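You operate a simulated robot arm through the tools that you are given. There is no shell and no other tool. Be economical: measure what you need, move in short steps, check, and stop when the job is done.

You run a simulated two-armed robot. Do the job below in one go: nothing can be reset, and whatever is moved stays where it is left.

JOB
Swap the black wheel on the red frame for the grey one.
Fine: park the plain white cap on the narrow wooden table, lay the black wheel on the grey table; push the cap home again; spin the new wheel a quarter turn or more.
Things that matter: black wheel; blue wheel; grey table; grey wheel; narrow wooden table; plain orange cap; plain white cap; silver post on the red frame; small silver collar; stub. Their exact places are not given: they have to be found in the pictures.

It is judged by the outcome, as a careful person would: the job done as asked, and still so three seconds after it is handed in. It fails if anything else is knocked over, pushed out of place, dropped, spilled or broken. Lids that push on must go on centred and level and be pressed home; caps that screw on are set level and turned clockwise until they are tight.

ROBOT AND FRAMES
Two 7-joint arms with two-finger grippers on one trunk, on a base that drives. Base frame: it is fixed to the floor where the robot stands at the start and does not move with it; the origin is under the middle of the robot, x ahead of it, y to its left, z up; the surface under the hand at the start is at about z = 0.74. Units: m, degrees, N and s.
The left shoulder is at the start at [0.06, 0.123, 0.945], the right one opposite. With the tool pointing down near the work surface each hand reaches from about 0.32 to 0.78 m from the robot's upright axis, wherever it stands, measured 20 degrees to its own side. Places, roughly: black wheel (20x20x6 cm) [0.6, 0.2, 0.8]; grey table [0.5, 0.6, 0.7]; narrow wooden table [0.5, -0.4, 0.7]; silver post on the red frame [0.6, 0.2, 0.8]; small silver collar (5x5x2 cm) [0.6, 0.2, 0.8]; stub [0.6, 0.2, 0.8]. Payload 1.47 kg a hand.
The TCP of each hand is the grasp point between the finger pads, 0.016 m short of the fingertips. In the tool frame z runs along the fingers and y along their closing line. The gripper opens to 0.087 m. The gripper's body begins 0.055 m behind the TCP.
Orientation is told as [roll, pitch, yaw] about the base's x, y, z axes, in that order, counted from this pose: with the fingers straight down and closing along the base's y, the tool's x points along the base's -x, its y along +y and its z along -z.

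CONTROLS
- The arms move only by the tool servo_tool. It takes "left_motion", "right_motion" or both (then of equal length, played together; a hand with none holds still); each is one flat list of numbers, 7 for each row, row after row: the turn, a rotation vector about the base's x, y, z in degrees, then the shift along the base's x, y, z in m, then the closure, from 0 (fully open) to 1 (shut). In form: [wx, wy, wz, tx, ty, tz, hand, wx, wy, wz, tx, ty, tz, hand, ...]. A call has 1 to 12 rows; each row is the pose to reach, as a shift and turn from the pose commanded when the call began. A row lasts 0.2 s, in which the tool goes at most 0.05 m and 8.6 degrees; a call with a longer step from one row to the next is refused whole, and so is a gripper value outside its range. Where a pose cannot be reached the arm comes as near as it can. A force on the tool above 60 N (or 10 N above the force at the start of the call, whichever is more), or a blocked arm, ends the call early, and 0.2 s more pass. Each finger travels about 0.153 m/s and halts on what it meets, pressing with about 28 N; the grip force reading is that of the motor and also rises with nothing between the fingers. The clock runs only during rows and for 0.2 s after the last one: add rows that repeat a pose to give the fingers time. The reply holds the time, the measured pose of the TCP, the force on the tool along the base axes, the opening and the grip force, in the units named above and with some noise, with the torque about the TCP (base axes, N m) and any sound that the robot's microphone picked up.
- Cameras (640 x 400 px; columns grow to the right, rows downward): "scene" is now at [0.0905, 0.0141, 1.507]; the picture's right is [0.18, -0.98, 0.00], its down [-0.68, -0.12, -0.72] and it looks along [0.71, 0.13, -0.69] (base axes); focal length 296 px, centre (320, 200). "left" rides on the left gripper at [0.073, -0.012, -0.09] in its tool frame; the picture's right is [0.16, 0.99, 0.00], its down [-0.72, 0.12, -0.68] and it looks along [-0.67, 0.11, 0.73] (tool axes); focal length 247 px, centre (320, 200). "right" rides on the right gripper at [0.073, 0.012, -0.09] in its tool frame; the picture's right is [-0.16, 0.99, 0.00], its down [-0.72, -0.12, -0.68] and it looks along [-0.67, -0.11, 0.73] (tool axes); focal length 247 px, centre (320, 200).
- snapshot(camera): a new picture of that camera. No time passes.
- raise_lower(by): slides the trunk up (or, below 0, down) by that many m; the arms and the scene camera ride with it, the base frame stays. It gives what a move gives, with no picture.
- base_move(legs): drives the robot by 1 to 6 legs, each [ahead, left, turn to the left] in m, m and degrees, along the robot's own axes; the way and the turn of a leg run together, so that a leg with both is an arc; at most 1.5 m and 180 degrees a leg. The arms and the cameras ride along, it lands a little off, and it stops where it bumps. It gives what a move gives.
- pan_tilt(pan, tilt): turns the head with the scene camera to pan (to the left, within 120 degrees either way) and tilt (down, from -29 to 69), counted from straight ahead of the robot. It gives what a move gives.
- point_at(camera, pixels): there is no depth. For up to 12 entries [column, row, z] of the newest picture of that camera ("zoom" is the newest enlarged one), the place [x, y] in the base frame at which the ray of that pixel passes the height z, good to about 0.002 m. No time passes.
- enlarge(camera, box): a new picture of the part [left, top, right, bottom] of that camera's present view, enlarged. No time passes.
- finish_job(): hands the job in; it is judged then, once.

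Keep the steps short. Do not move on a guess: measure, check each grasp and each placing, and mend mistakes. In all there are 80 turns and 78 pictures (those below and enlarged ones count). Leave the grippers open and the arms clear of the work at the hand-in unless told otherwise, and finish with a single line.

The tools are called after ">>>" as a command line: name --argument value ..., lists and objects as JSON in quotes. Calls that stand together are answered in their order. servo_tool: Moves the arms, as the interface text tells. Its arguments: {"type":"object","properties":{"left_motion":{"type":"array"},"right_motion":{"type":"array"}},"required":[]} The other tools are called the same way: raise_lower (by) slides the trunk up or down; base_move (legs) drives the base; pan_tilt (pan, tilt) turns the head that bears the scene camera; snapshot (camera) takes a picture; point_at (camera, pixels) gives the place at which the rays of pixels pass given heights; enlarge (camera, box) takes an enlarged picture of a part of a camera's view; finish_job () hands the job in.

At the start:

```text
clock: 0.0
left_position: [0.4206, 0.4866, 1.1885]
left_tcp_rot: [0.0, 0.1, 0.0]
left_ft_force: [-0.6, -0.8, 0.6]
left_ft_torque: [0.0, 0.01, -0.02]
left_opening: 0.0874
left_grasp_force: 0.0
right_position: [0.5064, 0.0052, 1.0993]
right_tcp_rot: [0.0, 0.0, 0.1]
right_ft_force: [-0.2, -0.8, 0.3]
right_ft_torque: [0.01, -0.01, -0.02]
right_opening: 0.087
right_grasp_force: 0.1
trunk travel left (down, up): [-0.1, 0.13]
robot x, y, heading: [0.0005, 0.0038, 0.1]
head pan, tilt: [10.1, 43.5]
```

scene: 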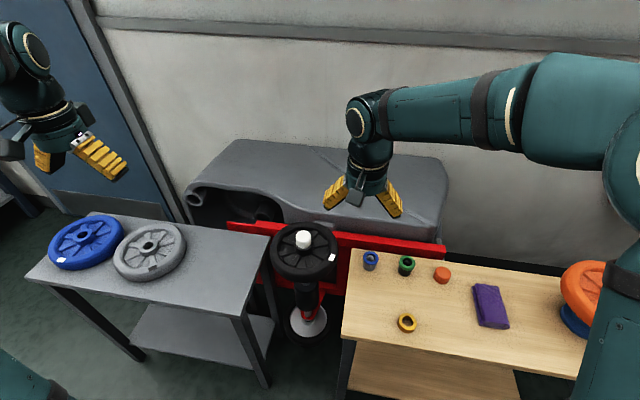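
right: 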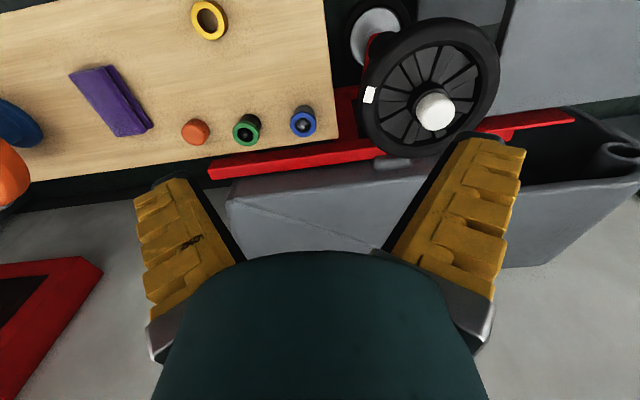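
left: 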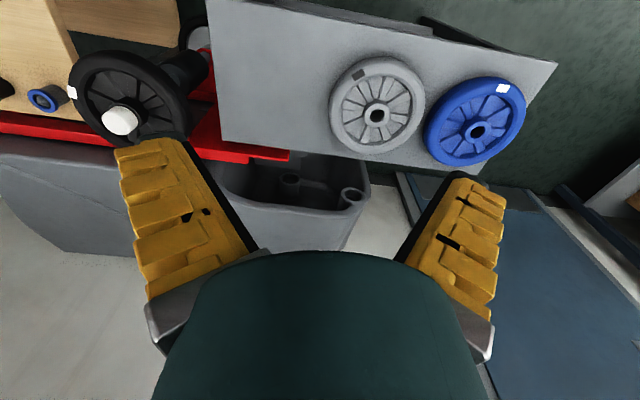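

I see the black wheel with white cap around (304,245), the grey wheel at (150,250) and the blue one at (87,242). I'll take closer looks first.

>>> enlarge --camera "scene" --box '[220, 200, 380, 350]'

>>> enlarge --camera "scene" --box '[20, 190, 280, 350]'

>>> enlarge --camera "scene" --box '[330, 230, 530, 350]'

>>> point_at --camera "scene" --pixels '[[303, 233, 0.86], [303, 247, 0.82], [150, 246, 0.76], [87, 238, 0.76], [230, 320, 0.74], [342, 340, 0.74], [442, 272, 0.76], [230, 225, 0.76], [440, 250, 0.76]]'

```text
2.67 times, centred on (300, 275) of scene
```

zoom: 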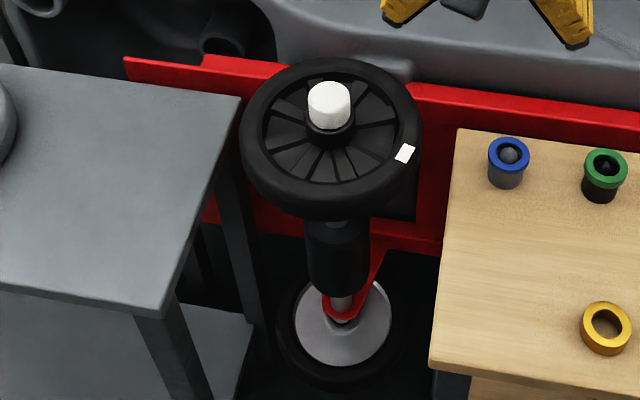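

```text
2.46 times, centred on (150, 270) of scene
```

zoom: 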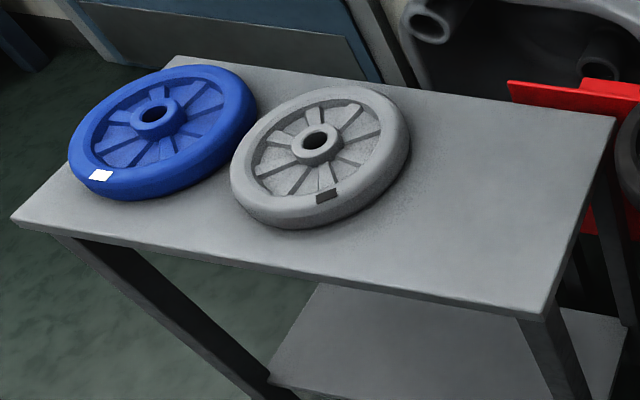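

```text
3.20 times, centred on (430, 290) of scene
```

zoom: 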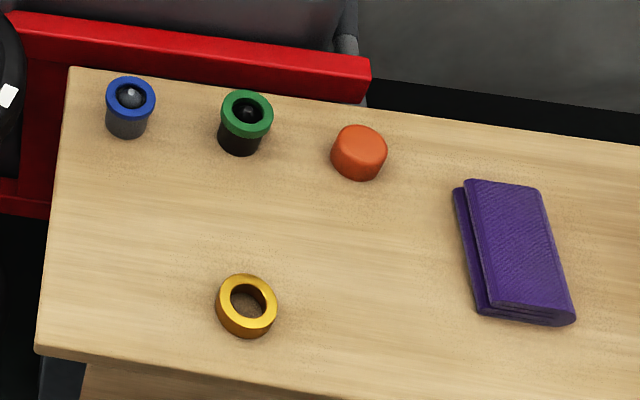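

```text
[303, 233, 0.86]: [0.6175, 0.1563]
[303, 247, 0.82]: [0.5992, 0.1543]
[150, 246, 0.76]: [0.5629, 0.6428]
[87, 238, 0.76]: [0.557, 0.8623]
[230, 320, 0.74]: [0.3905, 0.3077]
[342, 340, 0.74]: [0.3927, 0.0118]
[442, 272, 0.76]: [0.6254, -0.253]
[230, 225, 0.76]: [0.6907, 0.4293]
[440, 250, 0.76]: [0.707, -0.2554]
```

Now close views from the hand cameras and table edges.

>>> enlarge --camera "right" --box '[330, 0, 530, 170]'

>>> enlarge --camera "left" --box '[50, 30, 220, 160]'

>>> enlarge --camera "left" --box '[310, 30, 540, 180]'

>>> point_at --camera "scene" --pixels '[[92, 212, 0.74], [27, 278, 0.74], [240, 317, 0.74], [270, 237, 0.74], [350, 250, 0.74], [342, 335, 0.74], [113, 250, 0.77], [186, 245, 0.77], [148, 245, 0.79], [303, 233, 0.88]]'

>>> point_at --camera "left" --pixels '[[378, 115, 0.78], [378, 115, 0.8], [120, 120, 0.86], [120, 120, 0.9], [209, 30, 0.74], [222, 142, 0.74]]'

>>> point_at --camera "right" --pixels '[[432, 112, 0.82], [432, 112, 0.86], [432, 112, 0.9], [339, 137, 0.74], [323, 0, 0.74]]'

```text
2.35 times, centred on (430, 85) of right
```

zoom: 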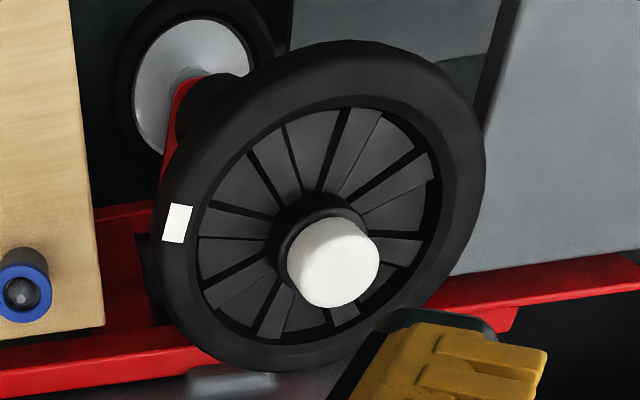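

```text
3.08 times, centred on (135, 95) of left
```

zoom: 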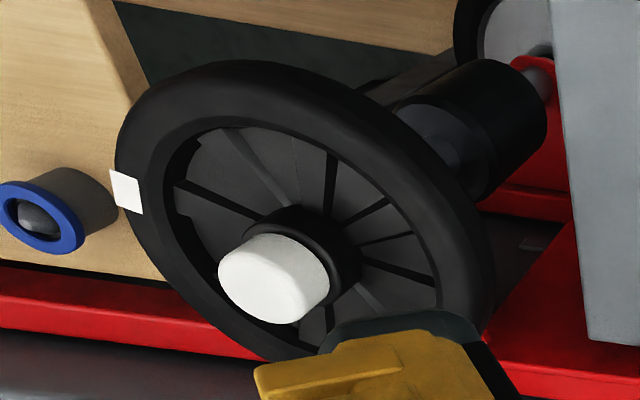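

```text
2.67 times, centred on (425, 105) of left
```

zoom: 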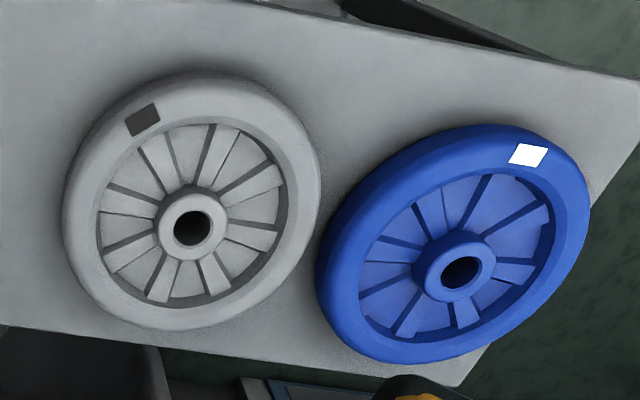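

```text
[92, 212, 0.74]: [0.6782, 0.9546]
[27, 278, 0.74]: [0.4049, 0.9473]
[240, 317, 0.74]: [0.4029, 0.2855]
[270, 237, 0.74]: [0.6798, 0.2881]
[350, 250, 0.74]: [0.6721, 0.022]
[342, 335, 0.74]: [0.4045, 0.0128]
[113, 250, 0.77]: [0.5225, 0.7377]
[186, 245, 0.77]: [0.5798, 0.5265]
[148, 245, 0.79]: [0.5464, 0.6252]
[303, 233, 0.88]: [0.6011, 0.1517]
```

```text
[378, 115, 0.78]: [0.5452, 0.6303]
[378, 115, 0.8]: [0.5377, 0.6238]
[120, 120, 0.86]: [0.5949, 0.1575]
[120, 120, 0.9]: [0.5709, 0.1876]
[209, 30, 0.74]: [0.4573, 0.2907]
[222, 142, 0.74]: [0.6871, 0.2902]
```

```text
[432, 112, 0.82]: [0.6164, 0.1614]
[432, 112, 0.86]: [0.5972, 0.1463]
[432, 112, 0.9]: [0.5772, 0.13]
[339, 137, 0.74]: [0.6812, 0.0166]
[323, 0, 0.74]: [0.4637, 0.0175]
```

Cap is near (0.602, 0.152), grey wheel near (0.547, 0.631). Both tables at z≈0.74. I bring each hand nearer for a close look.

>>> servo_tool --left_motion '[0, 0, 0, 0.004, 0.021, -0.036, 0, 0, 0, 0, 0.009, 0.041, -0.071, 0, 0, 0, 0, 0.013, 0.062, -0.107, 0, 0, 0, 0, 0.017, 0.083, -0.143, 0, 0, 0, 0, 0.021, 0.104, -0.179, 0, 0, 0, 0, 0.026, 0.124, -0.214, 0, 0, 0, 0, 0.03, 0.145, -0.25, 0]' --right_motion '[0, 0, 0, 0, 0.021, -0.016, 0, 0, 0, 0, 0, 0.042, -0.031, 0, 0, 0, 0, 0, 0.063, -0.047, 0, 0, 0, 0, 0, 0.084, -0.063, 0, 0, 0, 0, 0, 0.105, -0.079, 0, 0, 0, 0, 0, 0.126, -0.094, 0, 0, 0, 0, 0, 0.147, -0.11, 0]'

>>> snapshot --camera "right"

>>> snapshot --camera "left"

```text
clock: 1.6
left_position: [0.4517, 0.634, 0.9374]
left_tcp_rot: [-0.1, 0.0, 0.0]
left_ft_force: [0.2, 0.2, 0.5]
left_ft_torque: [-0.03, 0.04, 0.0]
left_opening: 0.087
left_grasp_force: 0.0
right_position: [0.5083, 0.1545, 0.9878]
right_tcp_rot: [0.0, 0.1, 0.0]
right_ft_force: [0.1, 0.0, 0.1]
right_ft_torque: [-0.05, 0.01, 0.02]
right_opening: 0.0871
right_grasp_force: 0.1
trunk travel left (down, up): [-0.1, 0.13]
robot x, y, heading: [-0.0032, 0.0004, 0.1]
head pan, tilt: [10.1, 43.5]
```

```text
68 pictures are left
```

right: 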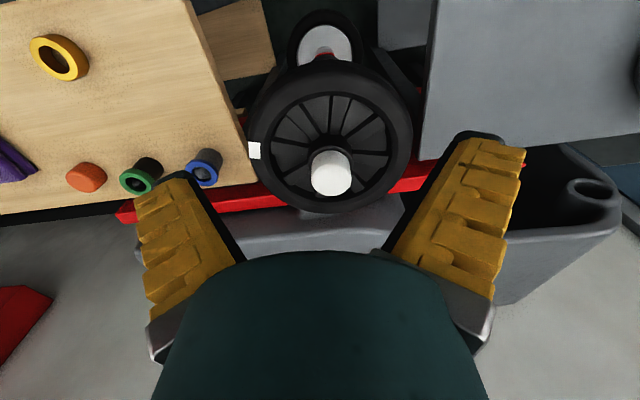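

```text
67 pictures are left
```

left: 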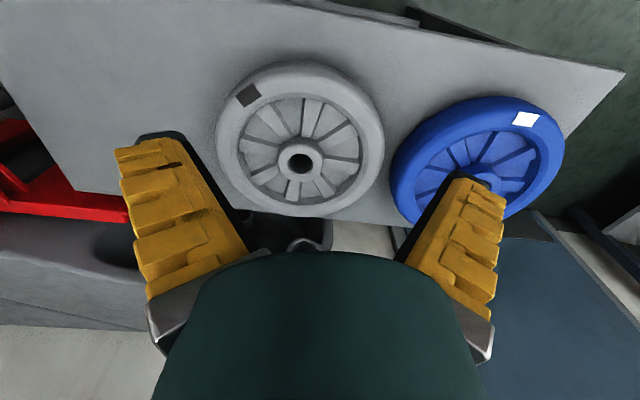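

>>> enlarge --camera "right" --box '[240, 60, 420, 220]'

>>> enlarge --camera "left" --box '[210, 60, 390, 220]'

>>> enlarge --camera "scene" --box '[255, 215, 355, 295]'

```text
2.50 times, centred on (330, 140) of right
```

zoom: 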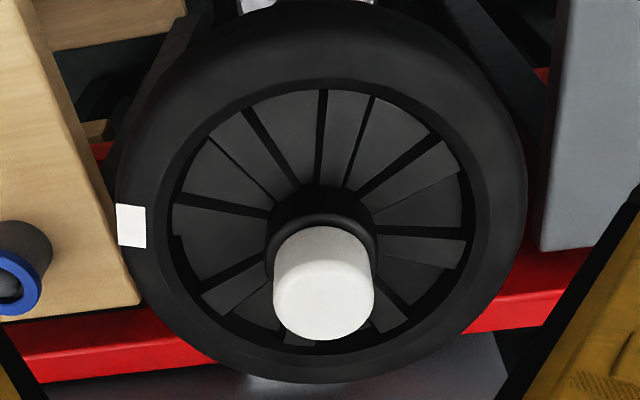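

```text
2.50 times, centred on (300, 140) of left
```

zoom: 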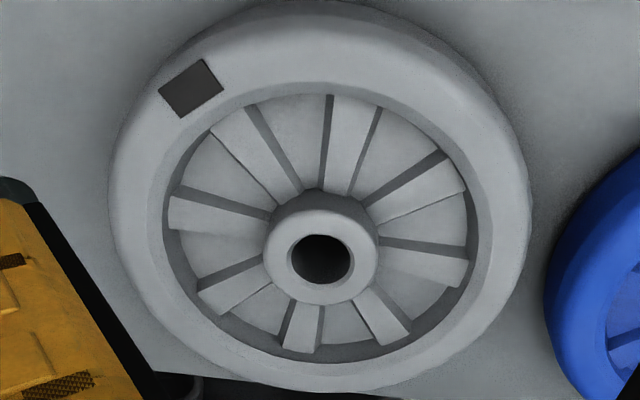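

```text
5.00 times, centred on (305, 255) of scene
```

zoom: 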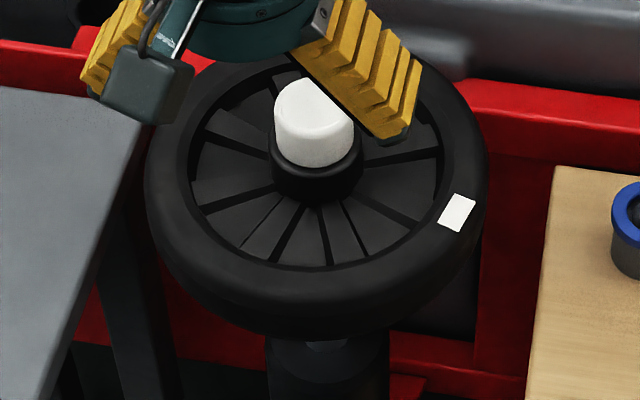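

>>> point_at --camera "scene" --pixels '[[302.8, 235.8, 0.84], [302.8, 235.8, 0.86], [302.8, 235.8, 0.88], [304.6, 252, 0.83], [304.6, 252, 0.81], [272, 250, 0.8], [352, 252, 0.8]]'

>>> point_at --camera "right" --pixels '[[332, 178.8, 0.84], [332, 178.8, 0.86], [332, 178.8, 0.88], [330.5, 155, 0.83], [330.5, 155, 0.81], [257, 155, 0.8], [404, 155, 0.8]]'

>>> point_at --camera "left" --pixels '[[300.5, 163, 0.78], [300.5, 163, 0.79], [300.5, 163, 0.8], [300.5, 163, 0.81], [276, 160, 0.8], [325, 160, 0.8], [300, 62, 0.77], [300, 217, 0.79]]'

>>> enlarge --camera "scene" --box '[105, 215, 205, 285]'

```text
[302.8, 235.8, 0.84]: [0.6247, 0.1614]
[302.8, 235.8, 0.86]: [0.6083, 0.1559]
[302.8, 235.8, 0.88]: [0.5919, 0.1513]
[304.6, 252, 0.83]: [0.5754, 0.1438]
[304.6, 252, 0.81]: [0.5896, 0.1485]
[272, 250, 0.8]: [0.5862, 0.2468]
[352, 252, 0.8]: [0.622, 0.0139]
```

```text
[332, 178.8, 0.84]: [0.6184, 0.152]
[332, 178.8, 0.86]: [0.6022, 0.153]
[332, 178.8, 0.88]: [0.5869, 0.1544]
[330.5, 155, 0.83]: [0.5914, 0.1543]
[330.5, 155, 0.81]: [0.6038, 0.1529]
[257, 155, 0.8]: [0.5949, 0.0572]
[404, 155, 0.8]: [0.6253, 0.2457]
```

```text
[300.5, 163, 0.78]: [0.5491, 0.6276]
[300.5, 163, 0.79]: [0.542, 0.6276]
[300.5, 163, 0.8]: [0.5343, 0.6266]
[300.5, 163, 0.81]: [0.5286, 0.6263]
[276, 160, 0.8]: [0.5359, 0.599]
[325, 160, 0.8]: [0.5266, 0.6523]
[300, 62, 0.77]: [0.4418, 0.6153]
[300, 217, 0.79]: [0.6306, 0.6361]
```

```text
5.71 times, centred on (155, 250) of scene
```

zoom: 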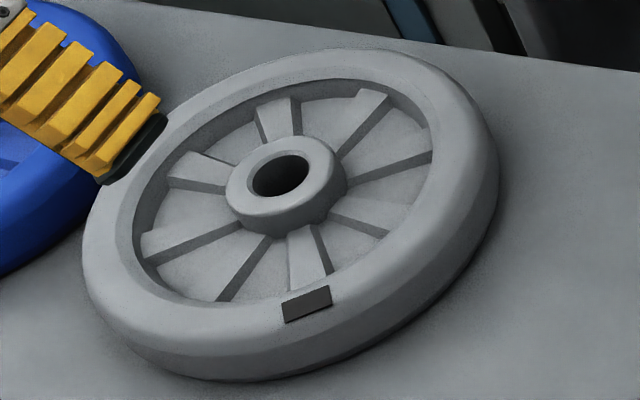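

Cap centre ≈ (0.603, 0.153), top z≈0.862. Right hand goes above it.

>>> servo_tool --right_motion '[0, 0, 0, 0.032, 0, -0.02, 0, 0, 0, 0, 0.064, 0, -0.04, 0, 0, 0, 0, 0.095, -0.001, -0.06, 0, 0, 0, 0, 0.095, -0.001, -0.06, 0]'

>>> snapshot --camera "right"

>>> enlarge --camera "scene" --box '[240, 165, 370, 265]'

```text
clock: 2.6
left_position: [0.4515, 0.6318, 0.9395]
left_tcp_rot: [0.0, -0.1, 0.0]
left_ft_force: [-0.2, 0.7, -0.4]
left_ft_torque: [0.01, 0.01, -0.04]
left_opening: 0.0872
left_grasp_force: 0.0
right_position: [0.6015, 0.152, 0.9283]
right_tcp_rot: [0.0, 0.0, 0.0]
right_ft_force: [0.0, 0.3, 0.6]
right_ft_torque: [0.05, 0.01, 0.01]
right_opening: 0.087
right_grasp_force: 0.2
trunk travel left (down, up): [-0.1, 0.13]
robot x, y, heading: [0.0024, 0.0004, 0.1]
head pan, tilt: [10.1, 43.5]
```

```text
62 pictures are left
```

right: 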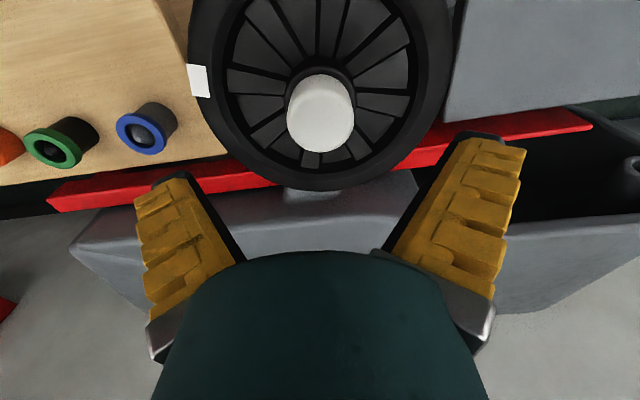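

```text
4.00 times, centred on (305, 215) of scene
```

zoom: 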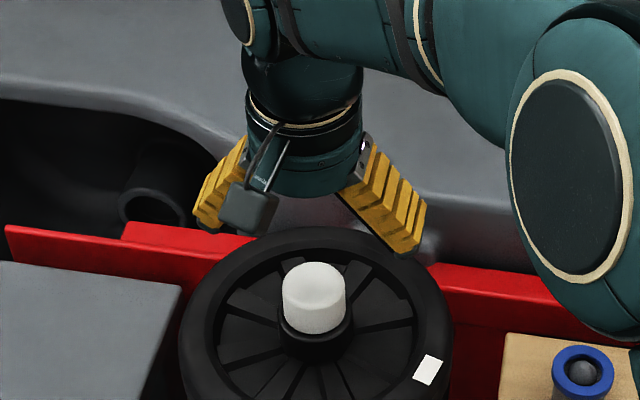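

>>> point_at --camera "right" --pixels '[[322, 125, 0.86], [322, 125, 0.87], [322, 125, 0.85], [322, 96, 0.83]]'

>>> servo_tool --right_motion '[0, 0, 0, 0.001, 0.001, -0.03, 0, 0, 0, 0, 0.001, 0.001, -0.055, 0, 0, 0, 0, 0.001, 0.001, -0.074, 0, 0, 0, 0, 0.001, 0.001, -0.074, 0]'

>>> enlarge --camera "scene" --box '[240, 185, 370, 285]'

>>> snapshot --camera "right"

```text
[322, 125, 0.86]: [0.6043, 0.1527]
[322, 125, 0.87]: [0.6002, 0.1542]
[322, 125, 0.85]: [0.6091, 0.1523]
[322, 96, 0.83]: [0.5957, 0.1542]
```

```text
clock: 3.6
left_position: [0.4517, 0.6311, 0.9393]
left_tcp_rot: [0.0, 0.0, 0.1]
left_ft_force: [0.8, -0.3, 0.1]
left_ft_torque: [-0.01, 0.0, 0.01]
left_opening: 0.0868
left_grasp_force: 0.1
right_position: [0.603, 0.1523, 0.8547]
right_tcp_rot: [0.0, 0.0, -0.1]
right_ft_force: [-0.4, -0.5, -0.1]
right_ft_torque: [-0.02, -0.01, 0.01]
right_opening: 0.0868
right_grasp_force: 0.1
trunk travel left (down, up): [-0.1, 0.13]
robot x, y, heading: [-0.0004, -0.0007, -0.1]
head pan, tilt: [10.1, 43.5]
```

```text
4.00 times, centred on (305, 235) of scene
```

zoom: 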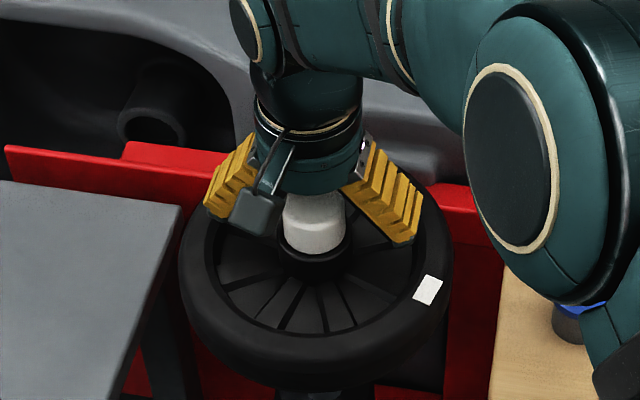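

```text
59 pictures are left
```

right: 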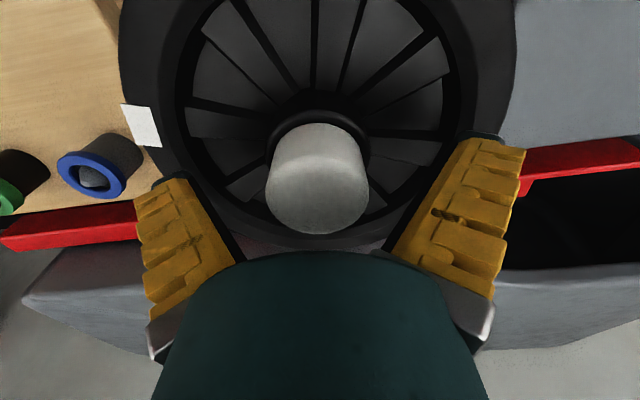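

Cap is centred between the fingers, no contact. Close on it.

>>> servo_tool --right_motion '[0, 0, 0, 0, 0, 0, 1, 0, 0, 0, 0, 0, 0, 1, 0, 0, 0, 0, 0, 0, 1]'

```text
clock: 4.4
left_position: [0.4515, 0.6314, 0.9401]
left_tcp_rot: [0.0, -0.1, 0.0]
left_ft_force: [-1.0, 0.2, 0.1]
left_ft_torque: [0.03, -0.02, 0.0]
left_opening: 0.0871
left_grasp_force: 0.0
right_position: [0.6042, 0.1523, 0.8563]
right_tcp_rot: [0.1, -0.1, 0.0]
right_ft_force: [0.3, -3.0, 7.9]
right_ft_torque: [-0.03, -0.05, 0.02]
right_opening: 0.0368
right_grasp_force: 28.2
trunk travel left (down, up): [-0.1, 0.13]
robot x, y, heading: [-0.0007, 0.0026, -0.0]
head pan, tilt: [10.1, 43.5]
```

Gripped at 3.7 cm. Pull straight up in small steps.

>>> servo_tool --right_motion '[0, 0, 0, 0, 0, 0.004, 1, 0, 0, 0, 0, 0, 0.01, 1, 0, 0, 0, 0, 0, 0.02, 1, 0, 0, 0, 0, 0, 0.04, 1, 0, 0, 0, 0, 0, 0.07, 1, 0, 0, 0, 0, 0, 0.1, 1]'

>>> snapshot --camera "right"

>>> enlarge --camera "scene" --box '[240, 165, 370, 285]'

```text
clock: 5.8
left_position: [0.4511, 0.6312, 0.9397]
left_tcp_rot: [0.0, 0.0, 0.0]
left_ft_force: [0.1, -0.1, 0.0]
left_ft_torque: [0.01, 0.01, 0.02]
left_opening: 0.0873
left_grasp_force: 0.0
right_position: [0.6017, 0.1538, 0.9548]
right_tcp_rot: [0.0, -0.1, 0.0]
right_ft_force: [-0.6, 0.4, -0.9]
right_ft_torque: [0.04, -0.02, 0.04]
right_opening: 0.0367
right_grasp_force: 28.4
trunk travel left (down, up): [-0.1, 0.13]
robot x, y, heading: [0.0006, 0.0036, 0.3]
head pan, tilt: [10.1, 43.5]
```

```text
58 pictures are left
```

right: 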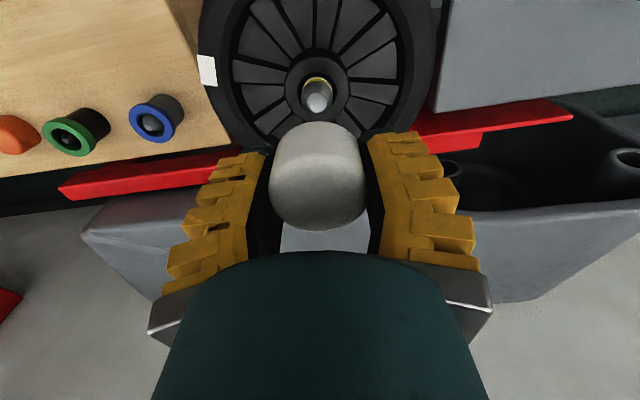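

```text
3.33 times, centred on (305, 225) of scene
```

zoom: 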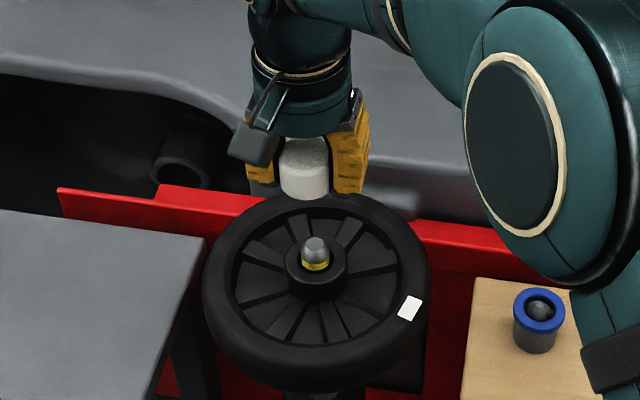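

Cap is off and held. Measure the wooden table's free spots.

>>> point_at --camera "scene" --pixels '[[370, 268, 0.74], [405, 272, 0.74], [407, 326, 0.75], [442, 280, 0.74], [390, 295, 0.74], [378, 300, 0.74]]'

>>> point_at --camera "right" --pixels '[[316, 80, 0.83], [316, 80, 0.82], [318, 105, 0.85], [318, 105, 0.84], [318, 105, 0.86]]'

>>> enlarge --camera "right" --box '[260, 40, 370, 120]'

```text
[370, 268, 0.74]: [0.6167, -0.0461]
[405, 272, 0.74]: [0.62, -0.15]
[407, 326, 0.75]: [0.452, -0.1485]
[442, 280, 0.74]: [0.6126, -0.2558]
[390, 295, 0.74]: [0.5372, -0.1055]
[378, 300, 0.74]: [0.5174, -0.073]
```

```text
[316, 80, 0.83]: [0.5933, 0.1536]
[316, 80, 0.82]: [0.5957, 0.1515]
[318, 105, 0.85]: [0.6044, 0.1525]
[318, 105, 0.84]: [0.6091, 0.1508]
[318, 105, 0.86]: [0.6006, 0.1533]
```

```text
5.00 times, centred on (315, 80) of right
```

zoom: 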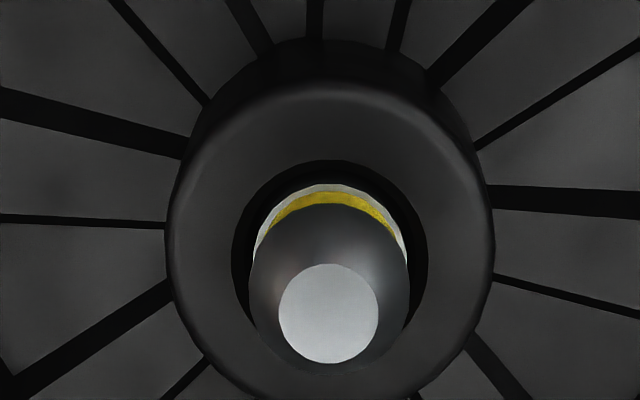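

Free spot at (0.51, -0.06). Carry the cap there at height, then lower partway.

>>> servo_tool --right_motion '[0, 0, 0, -0.018, -0.043, 0.01, 1, 0, 0, 0, -0.037, -0.085, 0.01, 1, 0, 0, 0, -0.055, -0.128, 0.01, 1, 0, 0, 0, -0.074, -0.17, 0.01, 1, 0, 0, 0, -0.092, -0.213, 0.005, 1, 0, 0, 0, -0.092, -0.213, -0.04, 1, 0, 0, 0, -0.092, -0.213, -0.085, 1, 0, 0, 0, -0.092, -0.213, -0.13, 1, 0, 0, 0, -0.092, -0.213, -0.165, 1, 0, 0, 0, -0.092, -0.213, -0.165, 1]'

>>> snapshot --camera "right"

>>> snapshot --camera "scene"

```text
clock: 8.0
left_position: [0.4513, 0.6319, 0.9389]
left_tcp_rot: [0.0, 0.0, 0.0]
left_ft_force: [-0.4, 0.5, 0.0]
left_ft_torque: [0.02, 0.02, -0.01]
left_opening: 0.0871
left_grasp_force: 0.0
right_position: [0.5093, -0.0593, 0.7901]
right_tcp_rot: [0.0, -0.1, 0.1]
right_ft_force: [-0.8, 0.4, 0.1]
right_ft_torque: [0.01, 0.0, -0.03]
right_opening: 0.0365
right_grasp_force: 28.0
trunk travel left (down, up): [-0.1, 0.13]
robot x, y, heading: [0.0013, -0.0004, -0.2]
head pan, tilt: [10.1, 43.5]
```

```text
55 pictures are left
```

right: 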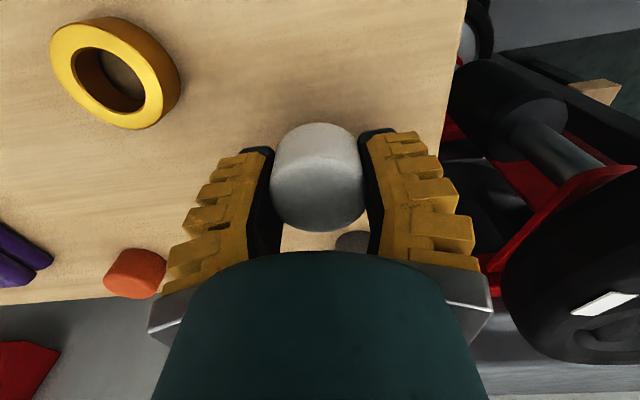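

```text
54 pictures are left
```

scene: 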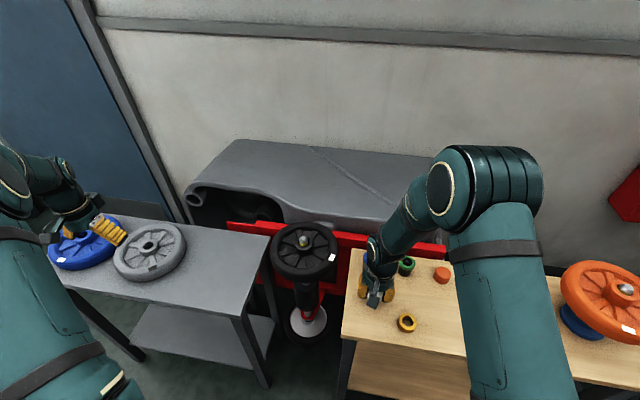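

Clear. Lower gently until contact.

>>> servo_tool --right_motion '[0, 0, 0, 0, 0, -0.008, 1, 0, 0, 0, 0, 0, -0.014, 1, 0, 0, 0, 0, 0, -0.018, 1, 0, 0, 0, 0, 0, -0.02, 1]'

>>> enlarge --camera "right" --box '[240, 90, 400, 250]'

```text
clock: 9.0
left_position: [0.4501, 0.6314, 0.9396]
left_tcp_rot: [0.0, 0.0, 0.1]
left_ft_force: [0.2, 0.6, 0.2]
left_ft_torque: [0.01, -0.02, -0.01]
left_opening: 0.087
left_grasp_force: 0.0
right_position: [0.5106, -0.0593, 0.7699]
right_tcp_rot: [0.0, 0.1, 0.1]
right_ft_force: [0.1, -0.2, -0.3]
right_ft_torque: [0.01, -0.03, 0.0]
right_opening: 0.0363
right_grasp_force: 27.9
trunk travel left (down, up): [-0.1, 0.13]
robot x, y, heading: [-0.0001, -0.0035, -0.0]
head pan, tilt: [10.1, 43.5]
```

```text
2.50 times, centred on (320, 170) of right
```

zoom: 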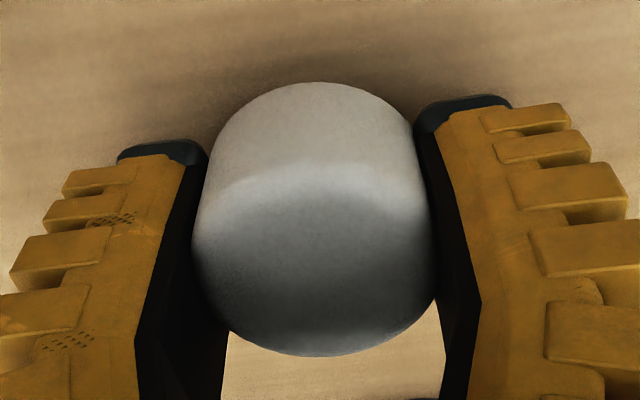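

>>> servo_tool --right_motion '[0, 0, 0, 0, 0, -0.003, 1, 0, 0, 0, 0, 0, -0.005, 1, 0, 0, 0, 0, 0, -0.006, 1]'

```text
clock: 9.8
left_position: [0.4502, 0.6324, 0.9394]
left_tcp_rot: [0.1, 0.0, 0.0]
left_ft_force: [0.5, 0.0, 0.2]
left_ft_torque: [-0.05, 0.01, -0.01]
left_opening: 0.0869
left_grasp_force: 0.1
right_position: [0.5104, -0.0597, 0.7639]
right_tcp_rot: [0.0, 0.0, 0.0]
right_ft_force: [0.6, -0.5, -0.1]
right_ft_torque: [0.0, 0.0, 0.01]
right_opening: 0.036
right_grasp_force: 28.2
trunk travel left (down, up): [-0.1, 0.13]
robot x, y, heading: [0.0026, 0.0024, -0.0]
head pan, tilt: [10.1, 43.5]
```

>>> servo_tool --right_motion '[0, 0, 0, 0, 0, -0.002, 1, 0, 0, 0, 0, 0, -0.003, 1, 0, 0, 0, 0, 0, -0.004, 1]'

>>> enlarge --camera "right" --box '[240, 90, 400, 250]'

```text
clock: 10.6
left_position: [0.4528, 0.6326, 0.9383]
left_tcp_rot: [0.0, 0.0, -0.1]
left_ft_force: [-0.9, -0.3, -1.4]
left_ft_torque: [0.0, 0.01, -0.04]
left_opening: 0.0868
left_grasp_force: 0.1
right_position: [0.511, -0.0604, 0.7594]
right_tcp_rot: [0.1, 0.0, 0.0]
right_ft_force: [-0.3, -0.7, 0.0]
right_ft_torque: [0.01, -0.01, 0.02]
right_opening: 0.036
right_grasp_force: 27.7
trunk travel left (down, up): [-0.1, 0.13]
robot x, y, heading: [-0.0003, -0.0023, 0.3]
head pan, tilt: [10.1, 43.5]
```

```text
2.50 times, centred on (320, 170) of right
```

zoom: 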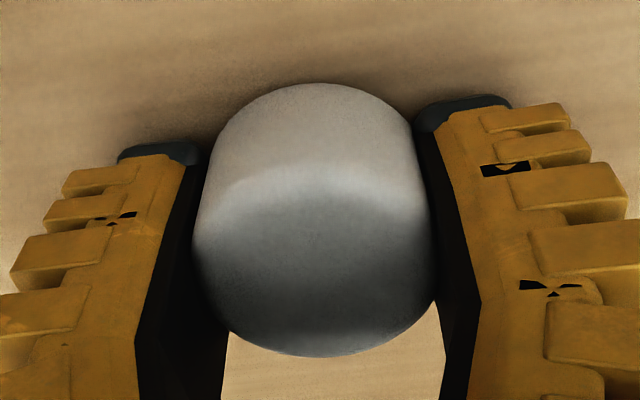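

Still no contact; continue down in small steps.

>>> servo_tool --right_motion '[0, 0, 0, 0, 0, -0.001, 1, 0, 0, 0, 0, 0, -0.002, 1, 0, 0, 0, 0, 0, -0.003, 1, 0, 0, 0, 0, 0, -0.004, 1]'

```text
clock: 11.6
left_position: [0.4501, 0.6325, 0.9392]
left_tcp_rot: [0.0, 0.0, -0.1]
left_ft_force: [1.1, -0.5, -0.5]
left_ft_torque: [-0.01, -0.03, 0.03]
left_opening: 0.0871
left_grasp_force: 0.1
right_position: [0.5102, -0.0601, 0.7559]
right_tcp_rot: [-0.1, 0.1, 0.0]
right_ft_force: [-1.3, -0.9, 4.4]
right_ft_torque: [-0.02, 0.02, 0.06]
right_opening: 0.036
right_grasp_force: 28.4
trunk travel left (down, up): [-0.1, 0.13]
robot x, y, heading: [0.0007, 0.0022, 0.1]
head pan, tilt: [10.1, 43.5]
```

Contact (4.4 N) at z 0.756. Open and lift off.

>>> servo_tool --right_motion '[0, 0, 0, 0, 0, 0.001, 0.3, 0, 0, 0, 0, 0, 0.001, 0, 0, 0, 0, 0, 0, 0.001, 0, 0, 0, 0, 0, 0, 0.04, 0, 0, 0, 0, 0, 0, 0.08, 0, 0, 0, 0, 0, 0, 0.13, 0]'

>>> snapshot --camera "right"

```text
clock: 13.0
left_position: [0.4503, 0.6339, 0.9399]
left_tcp_rot: [0.0, 0.0, 0.0]
left_ft_force: [-0.8, 0.7, -0.2]
left_ft_torque: [0.0, 0.01, -0.02]
left_opening: 0.087
left_grasp_force: 0.0
right_position: [0.5098, -0.0601, 0.886]
right_tcp_rot: [0.0, 0.0, 0.0]
right_ft_force: [0.4, 0.5, -0.5]
right_ft_torque: [-0.01, 0.0, -0.01]
right_opening: 0.0869
right_grasp_force: 0.0
trunk travel left (down, up): [-0.1, 0.13]
robot x, y, heading: [-0.0009, -0.0008, -0.0]
head pan, tilt: [10.1, 43.5]
```

```text
51 pictures are left
```

right: 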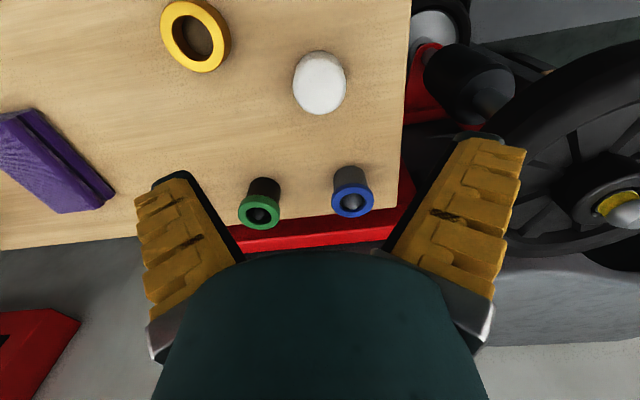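

Cap stands on the wooden table. Now I pull the right hand back and bring the left hand above the black wheel's hub.

>>> servo_tool --left_motion '[0, 0, 0, 0.013, -0.043, 0.01, 0, 0, 0, 0, 0.026, -0.087, 0.01, 0, 0, 0, 0, 0.039, -0.13, 0.01, 0, 0, 0, 0, 0.051, -0.174, 0.01, 0, 0, 0, 0, 0.064, -0.217, 0.01, 0, 0, 0, 0, 0.077, -0.261, 0.01, 0, 0, 0, 0, 0.09, -0.304, 0.01, 0, 0, 0, 0, 0.103, -0.348, 0.01, 0, 0, 0, 0, 0.116, -0.391, 0.01, 0, 0, 0, 0, 0.129, -0.435, 0.01, 0, 0, 0, 0, 0.142, -0.479, 0, 0, 0, 0, 0, 0.152, -0.479, -0.01, 0]' --right_motion '[0, 0, 0, -0.018, -0.032, 0.012, 0, 0, 0, 0, -0.036, -0.064, 0.024, 0, 0, 0, 0, -0.055, -0.095, 0.036, 0, 0, 0, 0, -0.073, -0.127, 0.048, 0, 0, 0, 0, -0.091, -0.158, 0.06, 0, 0, 0, 0, -0.11, -0.19, 0.07, 0, 0, 0, 0, -0.11, -0.19, 0.07, 0, 0, 0, 0, -0.11, -0.19, 0.07, 0, 0, 0, 0, -0.11, -0.19, 0.07, 0, 0, 0, 0, -0.11, -0.19, 0.07, 0, 0, 0, 0, -0.11, -0.19, 0.07, 0, 0, 0, 0, -0.11, -0.19, 0.07, 0]'

>>> snapshot --camera "left"

>>> enlarge --camera "scene" --box '[240, 165, 400, 285]'

```text
clock: 15.6
left_position: [0.6041, 0.153, 0.9286]
left_tcp_rot: [-0.1, 0.1, 0.1]
left_ft_force: [-0.3, -0.4, -0.2]
left_ft_torque: [-0.01, -0.03, -0.02]
left_opening: 0.0869
left_grasp_force: 0.0
right_position: [0.4002, -0.2486, 0.9579]
right_tcp_rot: [0.1, 0.0, 0.0]
right_ft_force: [-0.2, -0.2, 0.3]
right_ft_torque: [-0.02, 0.02, -0.03]
right_opening: 0.087
right_grasp_force: 0.0
trunk travel left (down, up): [-0.1, 0.13]
robot x, y, heading: [0.0006, -0.0029, 0.3]
head pan, tilt: [10.1, 43.5]
```

```text
50 pictures are left
```

left: 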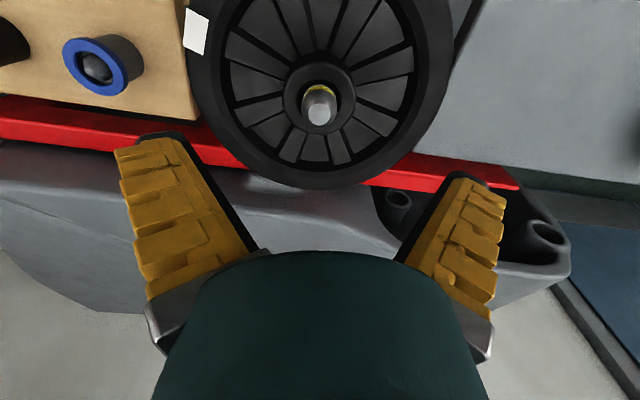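

```text
3.33 times, centred on (320, 225) of scene
```

zoom: 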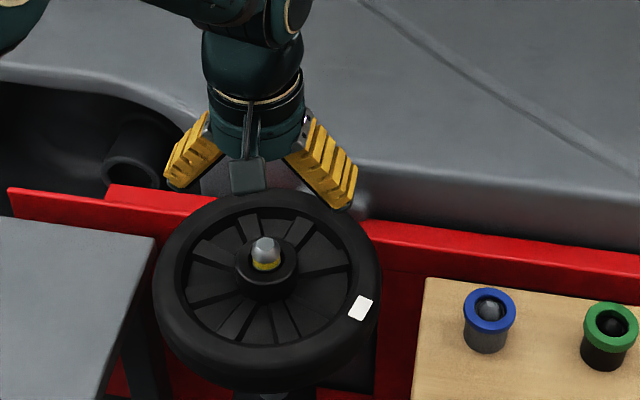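

>>> point_at --camera "left" --pixels '[[320, 112, 0.85], [320, 112, 0.86], [320, 94, 0.82], [320, 94, 0.83], [320, 94, 0.84], [284, 94, 0.83], [355, 94, 0.83]]'

>>> point_at --camera "scene" --pixels '[[303.3, 231, 0.85], [303.3, 231, 0.86], [303.3, 231, 0.87], [304, 237.5, 0.84], [304, 237.5, 0.83]]'

>>> enlarge --camera "left" --box '[270, 50, 370, 150]'

```text
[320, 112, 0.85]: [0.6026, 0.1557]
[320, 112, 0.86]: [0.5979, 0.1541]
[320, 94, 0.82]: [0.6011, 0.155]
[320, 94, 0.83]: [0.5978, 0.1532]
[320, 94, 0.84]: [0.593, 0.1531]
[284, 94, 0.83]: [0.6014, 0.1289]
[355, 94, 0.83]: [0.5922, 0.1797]
```

```text
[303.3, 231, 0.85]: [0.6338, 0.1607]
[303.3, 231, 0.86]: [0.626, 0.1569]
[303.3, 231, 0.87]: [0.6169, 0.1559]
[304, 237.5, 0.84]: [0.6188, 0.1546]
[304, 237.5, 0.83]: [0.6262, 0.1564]
```

```text
4.00 times, centred on (320, 100) of left
```

zoom: 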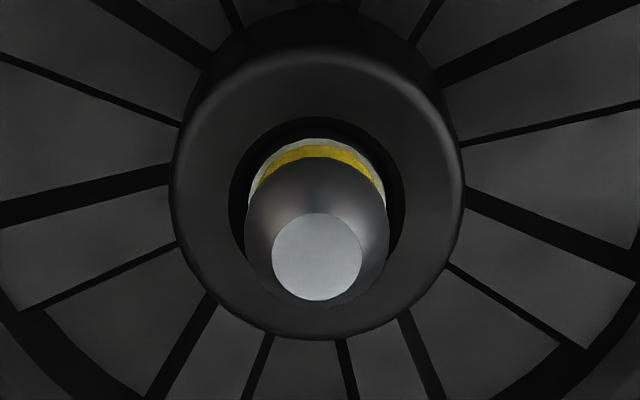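

Stub top z≈0.86, hub top z≈0.835 at (0.603, 0.154). Lower the left hand round the hub, stopping at z≈0.84.

>>> servo_tool --left_motion '[0, 0, 0, -0.001, 0.001, -0.04, 0, 0, 0, 0, -0.001, 0.001, -0.07, 0, 0, 0, 0, -0.001, 0.001, -0.084, 0, 0, 0, 0, -0.001, 0.001, -0.09, 0]'

>>> snapshot --camera "left"

>>> enlarge --camera "scene" --box '[240, 185, 370, 285]'

```text
clock: 16.6
left_position: [0.6036, 0.1515, 0.8361]
left_tcp_rot: [0.0, 0.0, 0.1]
left_ft_force: [0.2, -0.7, -0.7]
left_ft_torque: [-0.03, 0.01, -0.02]
left_opening: 0.0869
left_grasp_force: 0.0
right_position: [0.4002, -0.2504, 0.9569]
right_tcp_rot: [-0.1, 0.0, -0.1]
right_ft_force: [-0.2, 0.2, 0.1]
right_ft_torque: [-0.02, 0.0, -0.04]
right_opening: 0.0871
right_grasp_force: 0.1
trunk travel left (down, up): [-0.1, 0.13]
robot x, y, heading: [-0.0037, 0.0023, -0.2]
head pan, tilt: [10.1, 43.5]
```

```text
47 pictures are left
```

left: 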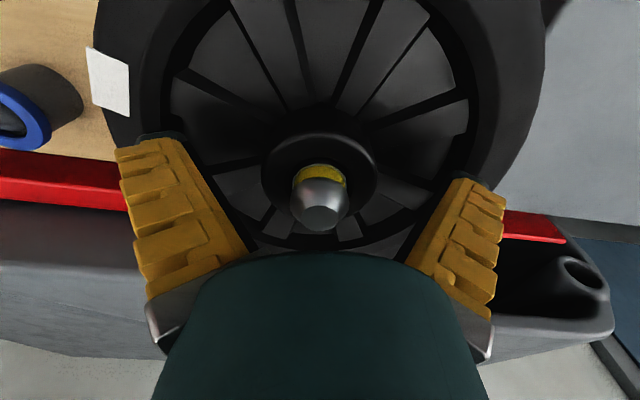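

```text
4.00 times, centred on (305, 235) of scene
```

zoom: 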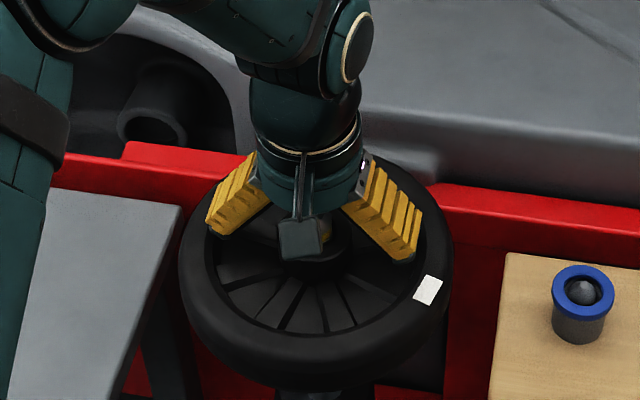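

No contact. Lower 4 mm more and close on the hub.

>>> servo_tool --left_motion '[0, 0, 0, 0, 0.001, -0.003, 0, 0, 0, 0, 0, 0.001, -0.004, 0, 0, 0, 0, 0, 0.001, -0.004, 0.5, 0, 0, 0, 0, 0.001, -0.004, 1, 0, 0, 0, 0, 0.001, -0.004, 1, 0, 0, 0, 0, 0.001, -0.004, 1]'

>>> snapshot --camera "left"

```text
clock: 18.0
left_position: [0.602, 0.1532, 0.834]
left_tcp_rot: [0.0, 0.0, 0.0]
left_ft_force: [-0.2, -5.8, -0.2]
left_ft_torque: [0.01, -0.05, 0.02]
left_opening: 0.0499
left_grasp_force: 27.7
right_position: [0.3986, -0.2504, 0.9574]
right_tcp_rot: [0.0, -0.1, 0.0]
right_ft_force: [0.1, 0.4, 0.1]
right_ft_torque: [0.01, -0.03, -0.01]
right_opening: 0.087
right_grasp_force: 0.0
trunk travel left (down, up): [-0.1, 0.13]
robot x, y, heading: [-0.0007, -0.0028, 0.1]
head pan, tilt: [10.1, 43.5]
```

```text
45 pictures are left
```

left: 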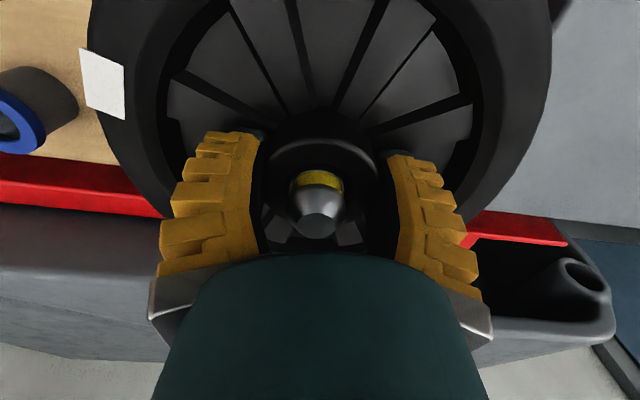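

Hub gripped (5.0 cm). Lift slowly off the post.

>>> servo_tool --left_motion '[0, 0, 0, 0, -0.001, 0.003, 1, 0, 0, 0, 0, -0.001, 0.008, 1, 0, 0, 0, 0, -0.001, 0.016, 1, 0, 0, 0, 0, -0.001, 0.03, 1, 0, 0, 0, 0, -0.001, 0.045, 1, 0, 0, 0, 0, -0.001, 0.045, 1]'

>>> snapshot --camera "scene"

```text
clock: 19.4
left_position: [0.603, 0.1539, 0.8789]
left_tcp_rot: [0.1, 0.0, -0.1]
left_ft_force: [-0.6, 0.1, -8.3]
left_ft_torque: [0.01, -0.02, -0.04]
left_opening: 0.0496
left_grasp_force: 27.9
right_position: [0.3996, -0.2485, 0.9582]
right_tcp_rot: [0.0, 0.1, 0.0]
right_ft_force: [0.2, -0.1, 0.5]
right_ft_torque: [0.0, 0.05, -0.03]
right_opening: 0.0868
right_grasp_force: 0.1
trunk travel left (down, up): [-0.1, 0.13]
robot x, y, heading: [0.0009, -0.0035, -0.1]
head pan, tilt: [10.1, 43.5]
```

```text
44 pictures are left
```

scene: 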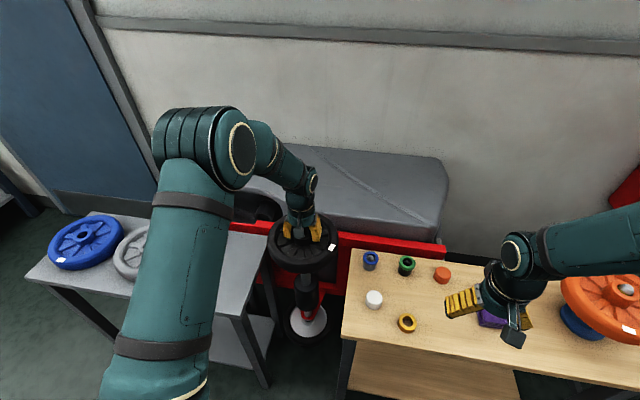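

Wheel rides up, weight ≈ 8 N. Raise further and check the post with the right-hand/scene view.

>>> servo_tool --left_motion '[0, 0, 0, 0, 0, 0.03, 1, 0, 0, 0, 0, 0, 0.06, 1, 0, 0, 0, 0, 0, 0.09, 1, 0, 0, 0, 0, 0, 0.11, 1, 0, 0, 0, 0, 0, 0.11, 1]'

>>> enlarge --camera "scene" --box '[225, 165, 385, 345]'

```text
clock: 20.6
left_position: [0.603, 0.1529, 0.99]
left_tcp_rot: [-0.1, 0.1, 0.0]
left_ft_force: [-0.4, -0.1, -7.7]
left_ft_torque: [-0.01, 0.01, -0.01]
left_opening: 0.0497
left_grasp_force: 28.0
right_position: [0.3999, -0.2495, 0.9575]
right_tcp_rot: [0.0, -0.1, 0.0]
right_ft_force: [0.2, 0.4, 0.2]
right_ft_torque: [0.02, 0.02, -0.01]
right_opening: 0.0871
right_grasp_force: 0.1
trunk travel left (down, up): [-0.1, 0.13]
robot x, y, heading: [0.0009, 0.0011, -0.2]
head pan, tilt: [10.1, 43.5]
```

```text
2.22 times, centred on (305, 255) of scene
```

zoom: 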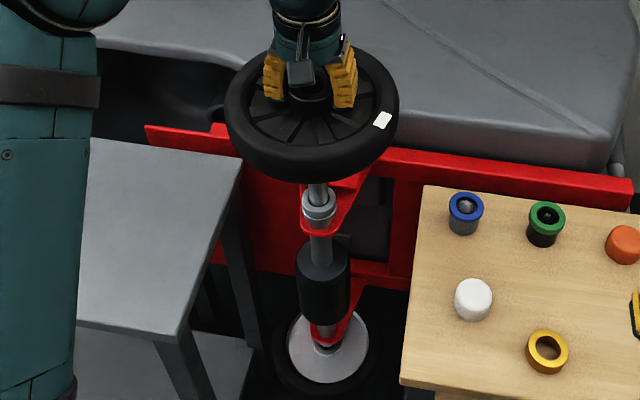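

Collar remains on the post; wheel clear of it. Carry it to the grey table's free end at (0.54, 0.402), then lower partway.

>>> servo_tool --left_motion '[0, 0, 0, -0.01, 0.042, 0, 1, 0, 0, 0, -0.021, 0.083, 0, 1, 0, 0, 0, -0.031, 0.125, 0, 1, 0, 0, 0, -0.042, 0.167, 0, 1, 0, 0, 0, -0.052, 0.208, 0, 1, 0, 0, 0, -0.063, 0.249, 0, 1, 0, 0, 0, -0.063, 0.249, -0.045, 1, 0, 0, 0, -0.063, 0.249, -0.09, 1, 0, 0, 0, -0.063, 0.249, -0.13, 1, 0, 0, 0, -0.063, 0.249, -0.16, 1, 0, 0, 0, -0.063, 0.249, -0.16, 1]'

>>> snapshot --camera "scene"

>>> snapshot --camera "left"

```text
clock: 23.0
left_position: [0.5413, 0.404, 0.8304]
left_tcp_rot: [0.0, 0.0, 0.1]
left_ft_force: [0.4, 0.4, -8.1]
left_ft_torque: [-0.01, -0.02, 0.02]
left_opening: 0.0493
left_grasp_force: 28.1
right_position: [0.4005, -0.2487, 0.9576]
right_tcp_rot: [0.0, 0.1, 0.1]
right_ft_force: [-0.5, 0.3, 0.3]
right_ft_torque: [0.0, 0.01, 0.01]
right_opening: 0.0872
right_grasp_force: 0.0
trunk travel left (down, up): [-0.1, 0.13]
robot x, y, heading: [0.0001, -0.0017, 0.3]
head pan, tilt: [10.1, 43.5]
```

```text
42 pictures are left
```

scene: 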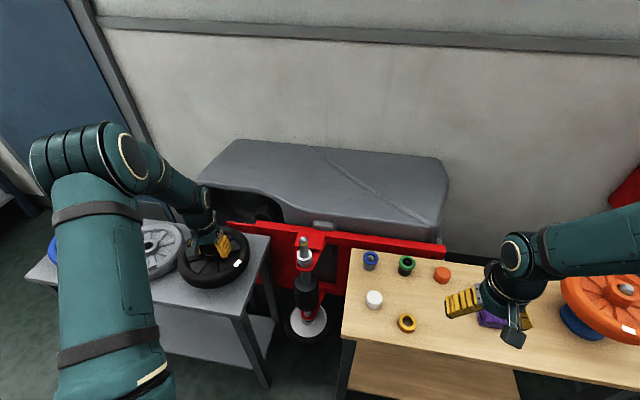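

```text
41 pictures are left
```

left: 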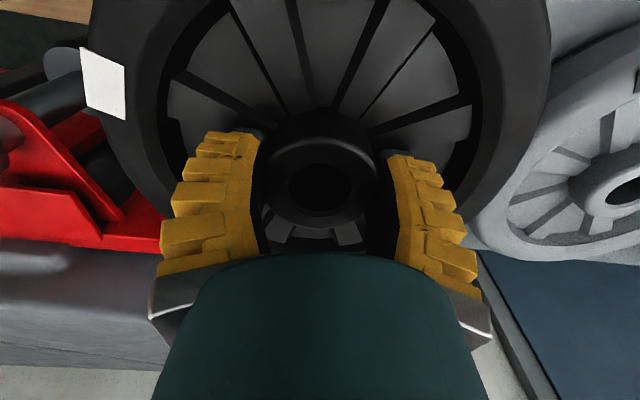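

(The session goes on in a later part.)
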